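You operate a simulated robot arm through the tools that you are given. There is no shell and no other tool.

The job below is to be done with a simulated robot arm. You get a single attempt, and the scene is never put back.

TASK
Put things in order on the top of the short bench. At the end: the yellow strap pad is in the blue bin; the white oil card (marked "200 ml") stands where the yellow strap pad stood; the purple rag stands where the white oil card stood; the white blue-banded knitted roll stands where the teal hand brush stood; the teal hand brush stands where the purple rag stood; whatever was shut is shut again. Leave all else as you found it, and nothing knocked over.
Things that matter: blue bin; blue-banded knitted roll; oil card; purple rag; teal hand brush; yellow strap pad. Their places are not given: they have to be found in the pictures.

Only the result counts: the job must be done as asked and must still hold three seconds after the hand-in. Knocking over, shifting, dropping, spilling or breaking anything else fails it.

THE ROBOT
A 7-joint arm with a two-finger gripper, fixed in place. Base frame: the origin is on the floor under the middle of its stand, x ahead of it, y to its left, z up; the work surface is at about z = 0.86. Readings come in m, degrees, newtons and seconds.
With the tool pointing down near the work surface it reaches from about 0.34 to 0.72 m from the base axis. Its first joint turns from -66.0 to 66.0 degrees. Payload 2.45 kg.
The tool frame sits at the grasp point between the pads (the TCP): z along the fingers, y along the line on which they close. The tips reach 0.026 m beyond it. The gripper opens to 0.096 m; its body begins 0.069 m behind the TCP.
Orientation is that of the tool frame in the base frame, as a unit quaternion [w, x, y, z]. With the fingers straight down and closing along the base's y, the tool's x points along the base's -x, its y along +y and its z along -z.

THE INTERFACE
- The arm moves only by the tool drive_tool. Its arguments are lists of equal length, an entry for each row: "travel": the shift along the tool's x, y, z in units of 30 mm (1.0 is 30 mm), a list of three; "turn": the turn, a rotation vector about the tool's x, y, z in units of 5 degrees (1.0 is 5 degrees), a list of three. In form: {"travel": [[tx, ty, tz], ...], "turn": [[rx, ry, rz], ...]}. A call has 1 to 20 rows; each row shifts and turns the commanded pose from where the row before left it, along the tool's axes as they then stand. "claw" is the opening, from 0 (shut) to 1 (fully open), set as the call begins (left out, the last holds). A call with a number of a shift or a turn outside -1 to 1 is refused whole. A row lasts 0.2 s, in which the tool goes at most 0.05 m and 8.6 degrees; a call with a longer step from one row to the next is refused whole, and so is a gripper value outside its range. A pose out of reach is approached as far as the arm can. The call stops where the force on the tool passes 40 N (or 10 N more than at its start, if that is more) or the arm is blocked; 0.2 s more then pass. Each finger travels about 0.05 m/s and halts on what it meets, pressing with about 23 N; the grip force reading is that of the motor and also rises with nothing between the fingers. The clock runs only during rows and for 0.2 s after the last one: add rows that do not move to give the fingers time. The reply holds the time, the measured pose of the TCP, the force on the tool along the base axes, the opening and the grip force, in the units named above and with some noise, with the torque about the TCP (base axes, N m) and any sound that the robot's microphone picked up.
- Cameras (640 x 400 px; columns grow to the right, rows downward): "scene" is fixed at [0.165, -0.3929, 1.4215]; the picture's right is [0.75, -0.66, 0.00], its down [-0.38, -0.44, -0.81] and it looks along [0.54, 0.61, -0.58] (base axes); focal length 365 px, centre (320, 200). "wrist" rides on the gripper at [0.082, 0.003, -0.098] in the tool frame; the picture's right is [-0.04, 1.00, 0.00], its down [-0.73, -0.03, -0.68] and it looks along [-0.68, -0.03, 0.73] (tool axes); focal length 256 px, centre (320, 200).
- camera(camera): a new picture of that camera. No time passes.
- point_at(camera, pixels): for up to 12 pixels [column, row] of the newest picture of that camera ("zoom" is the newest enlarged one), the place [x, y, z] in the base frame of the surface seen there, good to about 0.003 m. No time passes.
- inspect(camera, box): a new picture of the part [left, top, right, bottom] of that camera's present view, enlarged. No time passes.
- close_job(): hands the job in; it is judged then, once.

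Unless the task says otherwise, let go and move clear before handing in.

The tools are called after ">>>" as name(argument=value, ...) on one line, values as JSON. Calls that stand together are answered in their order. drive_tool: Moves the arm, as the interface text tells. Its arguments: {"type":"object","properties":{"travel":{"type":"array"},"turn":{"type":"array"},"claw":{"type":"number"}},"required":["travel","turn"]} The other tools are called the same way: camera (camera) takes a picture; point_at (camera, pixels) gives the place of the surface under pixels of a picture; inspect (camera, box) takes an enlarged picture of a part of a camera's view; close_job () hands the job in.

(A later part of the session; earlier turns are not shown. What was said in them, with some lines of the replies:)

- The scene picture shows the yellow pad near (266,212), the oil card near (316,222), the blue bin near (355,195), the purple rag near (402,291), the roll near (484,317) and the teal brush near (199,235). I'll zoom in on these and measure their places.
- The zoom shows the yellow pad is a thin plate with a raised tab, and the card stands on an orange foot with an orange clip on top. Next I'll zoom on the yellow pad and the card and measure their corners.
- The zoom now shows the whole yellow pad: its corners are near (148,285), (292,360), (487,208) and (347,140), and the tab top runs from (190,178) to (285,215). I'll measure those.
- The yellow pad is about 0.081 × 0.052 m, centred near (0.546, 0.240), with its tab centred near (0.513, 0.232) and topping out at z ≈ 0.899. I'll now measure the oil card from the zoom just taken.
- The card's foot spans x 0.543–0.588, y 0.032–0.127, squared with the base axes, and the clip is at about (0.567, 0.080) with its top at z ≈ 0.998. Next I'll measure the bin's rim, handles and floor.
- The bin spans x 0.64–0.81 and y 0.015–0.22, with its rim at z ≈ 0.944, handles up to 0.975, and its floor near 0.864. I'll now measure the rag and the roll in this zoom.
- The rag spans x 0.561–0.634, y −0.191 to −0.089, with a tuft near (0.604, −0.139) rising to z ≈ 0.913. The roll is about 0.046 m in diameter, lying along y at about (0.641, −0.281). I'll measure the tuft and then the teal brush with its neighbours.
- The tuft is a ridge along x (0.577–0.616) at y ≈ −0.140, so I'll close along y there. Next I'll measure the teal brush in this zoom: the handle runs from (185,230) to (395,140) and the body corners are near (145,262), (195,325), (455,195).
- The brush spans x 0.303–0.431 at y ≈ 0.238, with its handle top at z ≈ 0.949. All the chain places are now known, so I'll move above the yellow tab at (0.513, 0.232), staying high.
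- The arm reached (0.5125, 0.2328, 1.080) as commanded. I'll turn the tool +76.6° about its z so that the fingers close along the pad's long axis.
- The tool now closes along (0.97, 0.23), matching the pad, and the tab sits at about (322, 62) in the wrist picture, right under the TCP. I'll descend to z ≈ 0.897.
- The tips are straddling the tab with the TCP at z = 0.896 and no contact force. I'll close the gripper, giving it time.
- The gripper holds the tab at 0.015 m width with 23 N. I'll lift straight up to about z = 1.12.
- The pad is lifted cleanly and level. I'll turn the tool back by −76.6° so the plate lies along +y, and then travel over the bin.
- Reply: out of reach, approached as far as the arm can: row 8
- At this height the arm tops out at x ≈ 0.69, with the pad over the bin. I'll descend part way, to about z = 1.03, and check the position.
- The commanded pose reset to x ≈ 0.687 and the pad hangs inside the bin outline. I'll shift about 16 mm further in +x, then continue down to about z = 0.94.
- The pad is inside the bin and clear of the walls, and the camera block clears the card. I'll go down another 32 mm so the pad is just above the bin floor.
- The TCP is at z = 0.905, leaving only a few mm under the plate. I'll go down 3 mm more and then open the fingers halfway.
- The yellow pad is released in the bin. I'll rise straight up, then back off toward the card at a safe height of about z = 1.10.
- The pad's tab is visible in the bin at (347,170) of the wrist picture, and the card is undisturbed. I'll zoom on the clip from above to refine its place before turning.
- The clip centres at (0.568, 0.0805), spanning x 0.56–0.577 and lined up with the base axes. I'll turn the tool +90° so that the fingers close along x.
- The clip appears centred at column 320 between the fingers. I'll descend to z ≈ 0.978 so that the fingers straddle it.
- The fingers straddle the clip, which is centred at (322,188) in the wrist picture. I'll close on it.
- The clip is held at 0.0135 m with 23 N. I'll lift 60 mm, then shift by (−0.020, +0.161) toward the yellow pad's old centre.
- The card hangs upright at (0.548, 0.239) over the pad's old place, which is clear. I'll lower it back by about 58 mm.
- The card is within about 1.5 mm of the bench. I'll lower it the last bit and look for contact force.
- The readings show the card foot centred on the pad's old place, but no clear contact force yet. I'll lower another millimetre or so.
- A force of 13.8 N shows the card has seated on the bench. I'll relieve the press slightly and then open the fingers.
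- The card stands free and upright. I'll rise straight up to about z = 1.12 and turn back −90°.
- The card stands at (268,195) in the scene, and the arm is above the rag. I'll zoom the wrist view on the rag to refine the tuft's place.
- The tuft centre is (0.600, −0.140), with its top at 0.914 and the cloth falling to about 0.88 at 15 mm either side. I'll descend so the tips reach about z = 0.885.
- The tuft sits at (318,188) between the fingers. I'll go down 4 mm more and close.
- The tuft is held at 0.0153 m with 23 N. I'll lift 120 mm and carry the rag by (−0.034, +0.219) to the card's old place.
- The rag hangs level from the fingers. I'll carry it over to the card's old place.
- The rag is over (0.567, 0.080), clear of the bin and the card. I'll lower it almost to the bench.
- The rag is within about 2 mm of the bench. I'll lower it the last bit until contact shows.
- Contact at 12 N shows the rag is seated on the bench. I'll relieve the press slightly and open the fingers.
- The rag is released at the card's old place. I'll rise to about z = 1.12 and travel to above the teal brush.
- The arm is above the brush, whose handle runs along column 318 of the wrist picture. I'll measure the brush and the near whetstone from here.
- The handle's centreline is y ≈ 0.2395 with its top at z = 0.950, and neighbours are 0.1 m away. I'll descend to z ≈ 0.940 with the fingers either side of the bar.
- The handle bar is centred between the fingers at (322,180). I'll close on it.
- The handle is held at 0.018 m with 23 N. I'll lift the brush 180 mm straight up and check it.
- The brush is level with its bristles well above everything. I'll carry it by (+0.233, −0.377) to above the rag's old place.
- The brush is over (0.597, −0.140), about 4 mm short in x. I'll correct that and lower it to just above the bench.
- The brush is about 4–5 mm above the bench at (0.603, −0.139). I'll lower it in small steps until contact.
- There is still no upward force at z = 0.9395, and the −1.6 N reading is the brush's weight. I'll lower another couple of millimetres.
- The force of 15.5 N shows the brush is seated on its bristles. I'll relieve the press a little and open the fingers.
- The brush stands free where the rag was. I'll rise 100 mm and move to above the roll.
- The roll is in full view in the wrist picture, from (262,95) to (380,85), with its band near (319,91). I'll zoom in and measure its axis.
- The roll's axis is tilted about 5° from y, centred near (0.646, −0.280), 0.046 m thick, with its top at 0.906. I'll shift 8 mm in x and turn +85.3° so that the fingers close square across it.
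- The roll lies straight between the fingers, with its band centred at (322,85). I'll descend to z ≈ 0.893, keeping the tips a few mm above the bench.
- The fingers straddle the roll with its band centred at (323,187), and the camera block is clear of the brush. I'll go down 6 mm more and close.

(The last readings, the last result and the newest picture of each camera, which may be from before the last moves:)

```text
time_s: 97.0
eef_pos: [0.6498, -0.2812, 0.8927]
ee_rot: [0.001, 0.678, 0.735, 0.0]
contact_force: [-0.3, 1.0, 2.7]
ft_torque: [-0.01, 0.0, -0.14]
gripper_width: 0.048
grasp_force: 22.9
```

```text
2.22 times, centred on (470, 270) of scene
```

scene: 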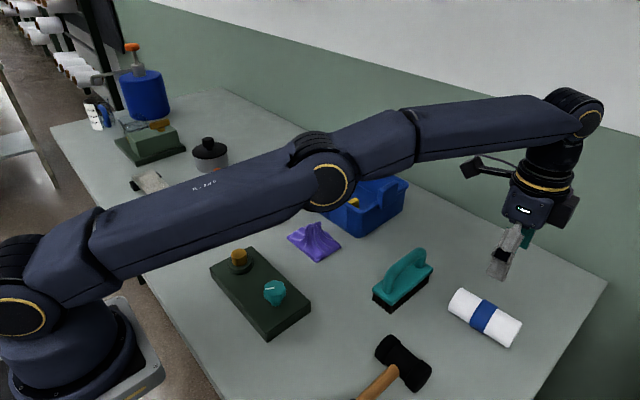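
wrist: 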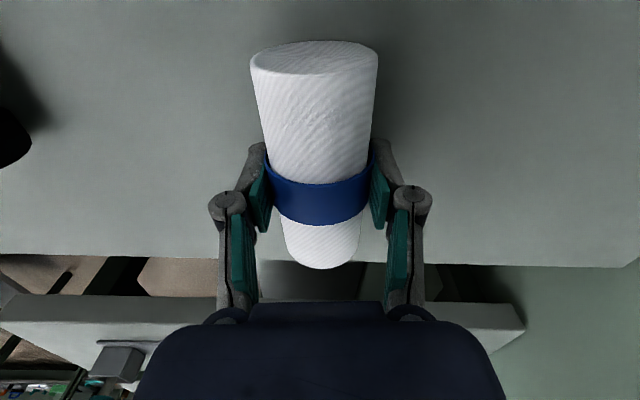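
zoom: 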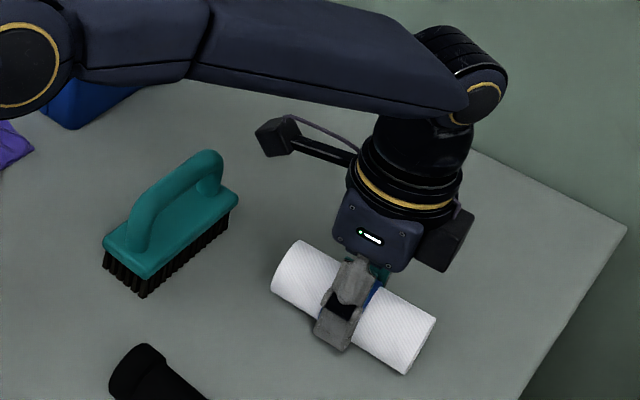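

The roll is gripped around its band at 0.048 m with 23 N. I'll lift it 120 mm, then draw it inward and up to about (0.50, −0.20, 1.10).

>>> drive_tool(travel=[[0, 0, -0.2], [0, 0, -0.4], [0, 0, -0.7], [0, 0, -0.8], [0, 0, -0.8], [0, 0, -0.7], [0, 0, -0.4], [0, 0, 0], [0.3, -0.4, -0.3], [0.515, -0.789, -0.5], [0.515, -0.789, -0.5], [0.515, -0.789, -0.5], [0.515, -0.789, -0.5], [0.515, -0.789, -0.5], [0.215, -0.389, -0.2], [0, 0, 0], [0, 0, 0]], turn=[[0, 0, 0], [0, 0, 0], [0, 0, 0], [0, 0, 0], [0, 0, 0], [0, 0, 0], [0, 0, 0], [0, 0, 0], [0, 0, 0], [0, 0, 0], [0, 0, 0], [0, 0, 0], [0, 0, 0], [0, 0, 0], [0, 0, 0], [0, 0, 0], [0, 0, 0]])

>>> camera(camera="scene")

>>> camera(camera="wrist")

```text
time_s: 100.6
eef_pos: [0.5016, -0.1992, 1.1039]
ee_rot: [0.0, 0.677, 0.736, 0.0]
contact_force: [-0.1, 0.2, -1.4]
ft_torque: [-0.01, 0.02, 0.02]
gripper_width: 0.0481
grasp_force: 22.9
```

```text
taken
```

scene: 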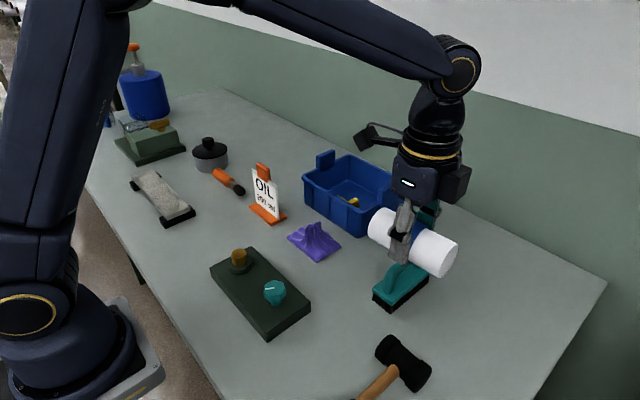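

```text
taken
```

wrist: 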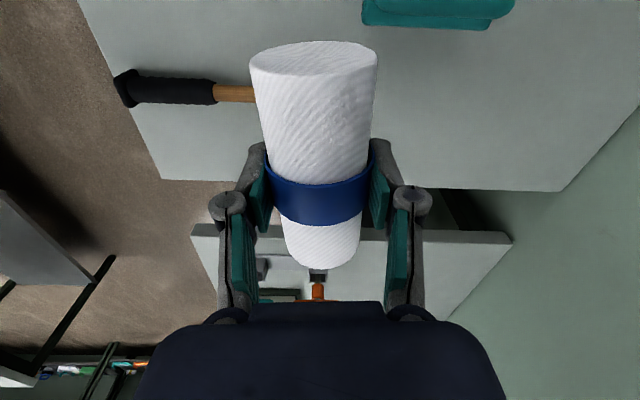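

The roll is held firmly and level at (0.502, −0.199, 1.104). I'll carry it across to above the brush's old place at (0.367, 0.238).

>>> drive_tool(travel=[[0.4, -0.1, 0], [0.85, -0.18, 0], [0.85, -0.185, 0], [0.85, -0.185, 0], [0.85, -0.185, 0], [0.85, -0.185, 0], [0.85, -0.185, 0], [0.85, -0.185, 0], [0.85, -0.185, 0], [0.85, -0.185, 0], [0.85, -0.185, 0], [0.85, -0.185, 0], [0.85, -0.185, 0], [0.85, -0.185, 0], [0.85, -0.185, 0], [0.85, -0.185, 0], [0.85, -0.185, 0], [0.85, -0.185, 0], [0.06, -0.0, 0], [0, 0, 0]], turn=[[0, 0, 0], [0, 0, 0], [0, 0, 0], [0, 0, 0], [0, 0, 0], [0, 0, 0], [0, 0, 0], [0, 0, 0], [0, 0, 0], [0, 0, 0], [0, 0, 0], [0, 0, 0], [0, 0, 0], [0, 0, 0], [0, 0, 0], [0, 0, 0], [0, 0, 0], [0, 0, 0], [0, 0, 0], [0, 0, 0]])

>>> camera(camera="scene")

>>> camera(camera="wrist")

```text
time_s: 104.8
eef_pos: [0.3674, 0.2382, 1.1039]
ee_rot: [0.0, 0.677, 0.736, 0.0]
contact_force: [0.4, 0.1, -0.3]
ft_torque: [0.02, -0.01, -0.02]
gripper_width: 0.048
grasp_force: 23.8
```

```text
taken
```

scene: 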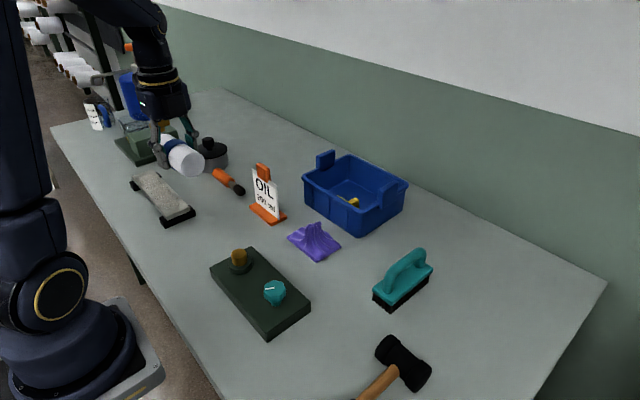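

```text
taken
```

wrist: 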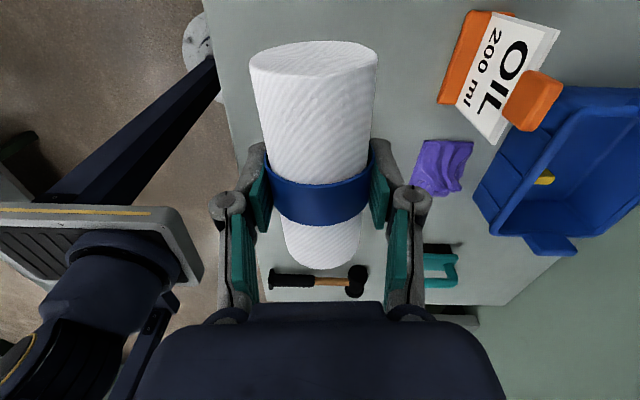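

The roll is over (0.367, 0.238), with the bench clear beneath. I'll lower it to about z = 0.90.

>>> drive_tool(travel=[[0, 0, 0.4], [0, 0, 0.9], [0, 0, 0.9], [0, 0, 0.9], [0, 0, 0.9], [0, 0, 0.9], [0, 0, 0.8], [0, 0, 0.6], [0, 0, 0.35], [0, 0, 0.15], [0, 0, 0], [0, 0, 0]], turn=[[0, 0, 0], [0, 0, 0], [0, 0, 0], [0, 0, 0], [0, 0, 0], [0, 0, 0], [0, 0, 0], [0, 0, 0], [0, 0, 0], [0, 0, 0], [0, 0, 0], [0, 0, 0]])

>>> camera(camera="wrist")

>>> inspect(camera="scene", box=[120, 130, 280, 290])

```text
time_s: 107.4
eef_pos: [0.3671, 0.2382, 0.899]
ee_rot: [0.0, 0.677, 0.736, 0.0]
contact_force: [0.0, 0.4, -1.2]
ft_torque: [0.0, -0.01, -0.01]
gripper_width: 0.0483
grasp_force: 23.3
```

```text
taken
```

wrist: 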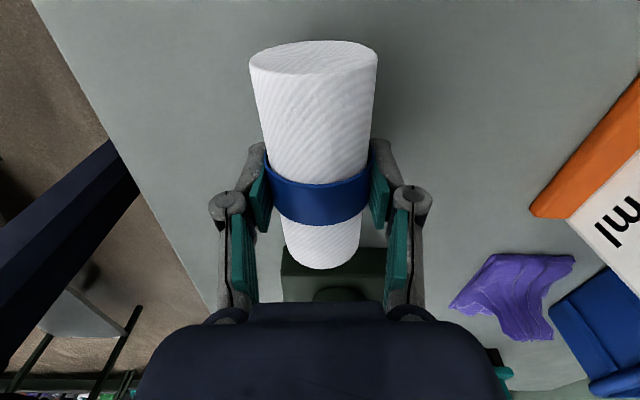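

```text
2.50 times, centred on (200, 210) of scene
```

zoom: 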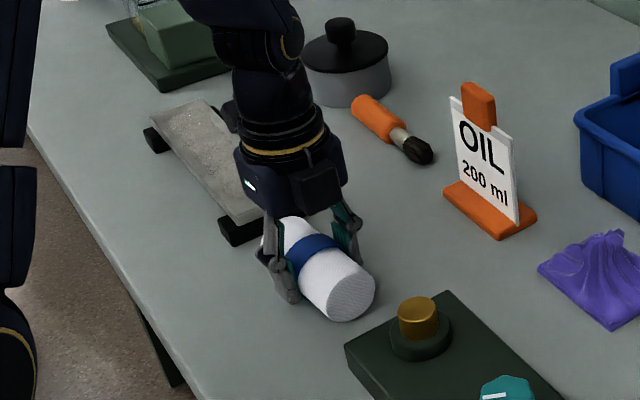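

The roll is about 5 mm above the bench and clear of the whetstone and the knob box. I'll lower it in small steps.

>>> drive_tool(travel=[[0, 0, 0.08], [0, 0, 0.06], [0, 0, 0.03], [0, 0, 0]], turn=[[0, 0, 0], [0, 0, 0], [0, 0, 0], [0, 0, 0]])

```text
time_s: 108.4
eef_pos: [0.3691, 0.2364, 0.8944]
ee_rot: [-0.001, 0.678, 0.735, -0.001]
contact_force: [0.4, -0.2, -0.3]
ft_torque: [0.0, -0.01, -0.01]
gripper_width: 0.0477
grasp_force: 23.1
```

>>> drive_tool(travel=[[0, 0, 0.03], [0, 0, 0.03], [0, 0, 0]], turn=[[0, 0, 0], [0, 0, 0], [0, 0, 0]])

```text
time_s: 109.2
eef_pos: [0.3685, 0.2379, 0.8942]
ee_rot: [0.0, 0.678, 0.735, 0.0]
contact_force: [-0.1, -2.5, 22.7]
ft_torque: [0.21, 0.06, -0.04]
gripper_width: 0.0485
grasp_force: 22.4
```

The force of 22.7 N shows the roll is pressed onto the bench. I'll relieve about 1.2 mm before opening.

>>> drive_tool(travel=[[0, 0, -0.04], [0, 0, 0], [0, 0, 0]], turn=[[0, 0, 0], [0, 0, 0], [0, 0, 0]])

```text
time_s: 110.0
eef_pos: [0.3675, 0.2371, 0.8945]
ee_rot: [0.0, 0.677, 0.736, 0.0]
contact_force: [0.0, 0.0, -0.2]
ft_torque: [0.02, -0.03, -0.02]
gripper_width: 0.0479
grasp_force: 23.0
```

The press is fully relieved and the roll is resting at bench level. I'll open the fingers.

>>> drive_tool(travel=[[0, 0, 0], [0, 0, 0], [0, 0, 0], [0, 0, 0], [0, 0, 0]], turn=[[0, 0, 0], [0, 0, 0], [0, 0, 0], [0, 0, 0], [0, 0, 0]], claw=0.8)

>>> camera(camera="wrist")

>>> inspect(camera="scene", box=[120, 130, 280, 290])

```text
time_s: 111.2
eef_pos: [0.3683, 0.2365, 0.8926]
ee_rot: [0.001, 0.677, 0.736, 0.0]
contact_force: [-0.5, -1.0, -0.4]
ft_torque: [0.0, -0.03, -0.02]
gripper_width: 0.0767
grasp_force: 0.1
```

```text
taken
```

wrist: 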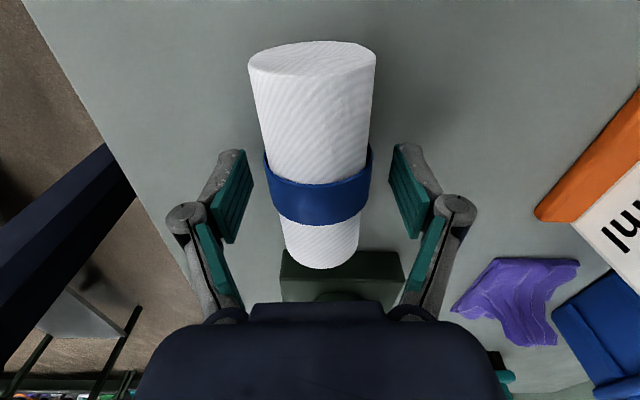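

```text
2.50 times, centred on (200, 210) of scene
```

zoom: 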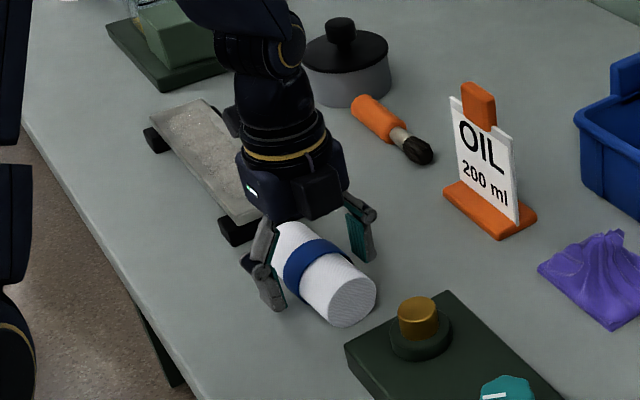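

The roll is free and appears still between the fingers. I'll rise straight up and then check for any rolling.

>>> drive_tool(travel=[[0, 0, -0.2], [0, 0, -0.5], [0, 0, -0.8], [0, 0, -0.9], [0, 0, -0.9], [0, 0, -0.9], [0, 0, -0.9], [0, 0, -0.9], [0, 0, -0.9], [0, 0, -0.9], [0, 0, -0.9], [0, 0, 0]], turn=[[0, 0, 0], [0, 0, 0], [0, 0, 0], [0, 0, 0], [0, 0, 0], [0, 0, 0], [0, 0, 0], [0, 0, 0], [0, 0, 0], [0, 0, 0], [0, 0, 0], [0, 0, 0]])

>>> camera(camera="scene")

>>> camera(camera="wrist")

```text
time_s: 113.8
eef_pos: [0.3707, 0.2383, 1.1554]
ee_rot: [0.0, 0.677, 0.736, 0.0]
contact_force: [-1.1, 0.3, 0.4]
ft_torque: [-0.03, -0.05, 0.0]
gripper_width: 0.077
grasp_force: 0.0
```

```text
taken
```

scene: 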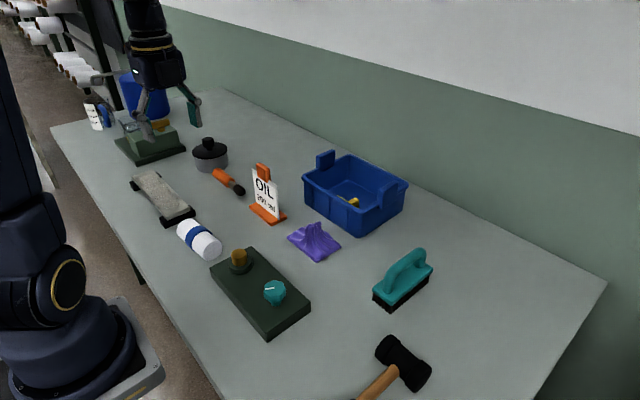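

```text
taken
```

wrist: 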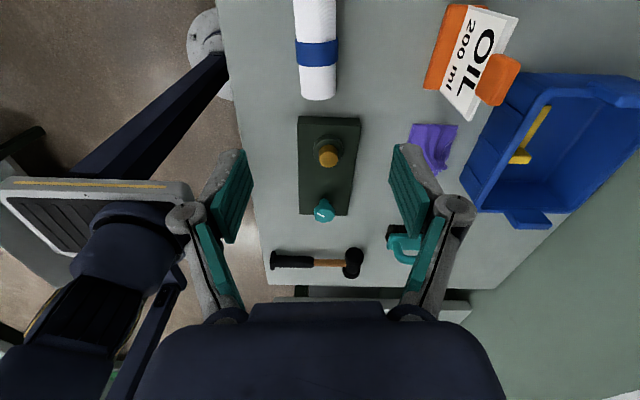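

All pieces look in place in the scene picture: the roll near (199,240), the card near (266,195), the rag near (314,240), the brush near (402,280), and the pad in the bin at (352,200). I'll turn the tool back, which also lets time pass, and then measure the final places.

>>> drive_tool(travel=[[0, 0, 0], [0, 0, 0], [0, 0, 0], [0, 0, 0], [0, 0, 0], [0, 0, 0], [0, 0, 0], [0, 0, 0], [0, 0, 0], [0, 0, 0], [0, 0, 0], [0, 0, 0], [0, 0, 0], [0, 0, 0], [0, 0, 0], [0, 0, 0], [0, 0, 0], [0, 0, 0], [0, 0, 0], [0, 0, 0]], turn=[[0, 0, -0.948], [0, 0, -0.948], [0, 0, -0.948], [0, 0, -0.948], [0, 0, -0.948], [0, 0, -0.948], [0, 0, -0.948], [0, 0, -0.948], [0, 0, -0.948], [0, 0, -0.948], [0, 0, -0.948], [0, 0, -0.948], [0, 0, -0.948], [0, 0, -0.948], [0, 0, -0.948], [0, 0, -0.948], [0, 0, -0.948], [0, 0, -0.948], [0, 0, 0], [0, 0, 0]])

>>> camera(camera="scene")

>>> inspect(camera="scene", box=[160, 200, 256, 280])

```text
time_s: 118.0
eef_pos: [0.3681, 0.2374, 1.1549]
ee_rot: [0.0, 0.0, 1.0, 0.0]
contact_force: [1.1, 0.4, -0.2]
ft_torque: [-0.04, 0.02, -0.01]
gripper_width: 0.0769
grasp_force: 0.0
```

```text
taken
```

scene: 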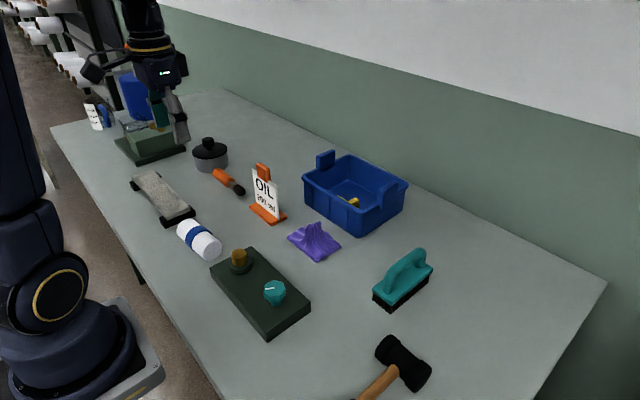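

```text
5.00 times, centred on (208, 240) of scene
```

zoom: 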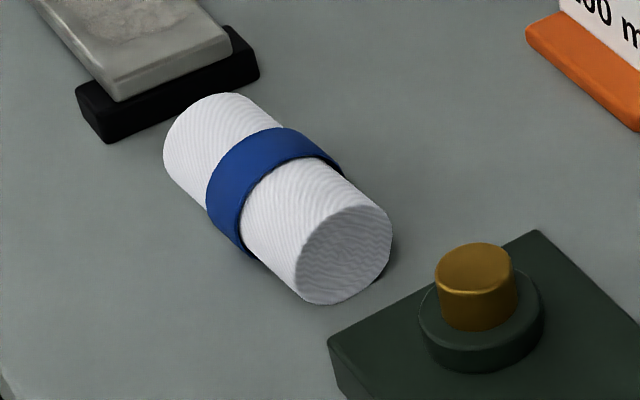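

The roll has not moved during the last 4 seconds. I'll measure the roll in this zoom, and the brush, rag, card and bin in the scene picture.

>>> point_at(camera="zoom", pixels=[[275, 165], [345, 210], [345, 255], [230, 100], [185, 135], [240, 215], [310, 150], [330, 170]])

>>> point_at(camera="scene", pixels=[[253, 209], [273, 224], [286, 215], [287, 237], [319, 261], [341, 243], [374, 292], [389, 307], [430, 270], [355, 201], [340, 198], [403, 262]])

>>> inspect(camera="scene", box=[240, 140, 440, 320])

```text
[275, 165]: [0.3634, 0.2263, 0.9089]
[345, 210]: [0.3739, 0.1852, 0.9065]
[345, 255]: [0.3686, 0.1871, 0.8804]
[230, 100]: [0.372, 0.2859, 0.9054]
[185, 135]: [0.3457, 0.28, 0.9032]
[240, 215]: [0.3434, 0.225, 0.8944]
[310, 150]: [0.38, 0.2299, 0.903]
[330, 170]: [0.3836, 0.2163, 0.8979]
```

```text
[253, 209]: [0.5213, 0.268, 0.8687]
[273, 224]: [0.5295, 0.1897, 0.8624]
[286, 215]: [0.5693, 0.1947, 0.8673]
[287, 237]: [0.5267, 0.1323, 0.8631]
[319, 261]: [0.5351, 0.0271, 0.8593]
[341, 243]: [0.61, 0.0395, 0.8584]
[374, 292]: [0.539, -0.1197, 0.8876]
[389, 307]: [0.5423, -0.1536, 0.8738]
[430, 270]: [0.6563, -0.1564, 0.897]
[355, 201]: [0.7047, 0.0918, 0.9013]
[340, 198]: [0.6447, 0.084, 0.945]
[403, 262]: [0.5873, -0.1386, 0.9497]
```

```text
2.22 times, centred on (340, 230) of scene
```

zoom: 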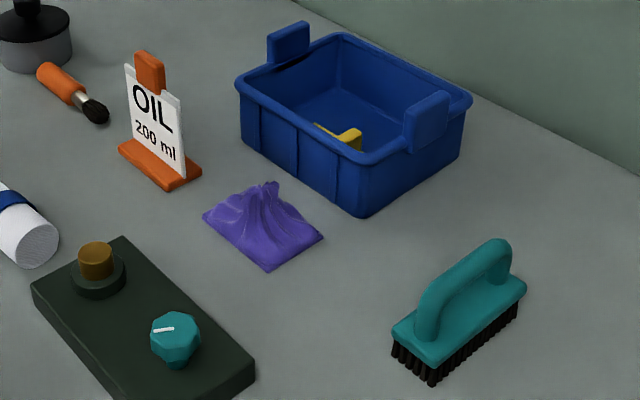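

All measurements agree:
- **Card:** on the pad's old place, upright.
- **Rag:** on the card's old place.
- **Brush:** on the rag's old place, at about (0.60, −0.139).
- **Roll:** resting at about (0.367, 0.237), on the brush's old place.
- **Pad:** inside the bin.

Nothing else moved and the gripper is open and clear, so I'll hand the job in.

>>> close_job()

```text
The job is handed in.
```

The job is handed in, and my last pictures and measurements showed everything where you asked. I don't have the judge's result.

| Item | Where it is now | Measured position (x, y) |
|---|---|---|
| Yellow strap pad | In the blue bin | about (0.70, 0.10) at its tab |
| White oil card | Where the yellow strap pad stood, upright | about (0.547, 0.239) |
| Purple rag | Where the oil card stood | about (0.566, 0.080) |
| Teal hand brush | Where the purple rag stood, on its bristles | about (0.60, −0.139) |
| Blue-banded knitted roll | Where the teal hand brush stood | about (0.367, 0.237) |

- **Roll:** it lies about square to the way the brush lay, as I kept its original direction. It had not moved about 7 seconds after I let go.
- **Other items:** I saw nothing knocked over or shifted. I opened nothing, so there was nothing to shut again.
- **Arm:** the gripper is open and well above the roll.
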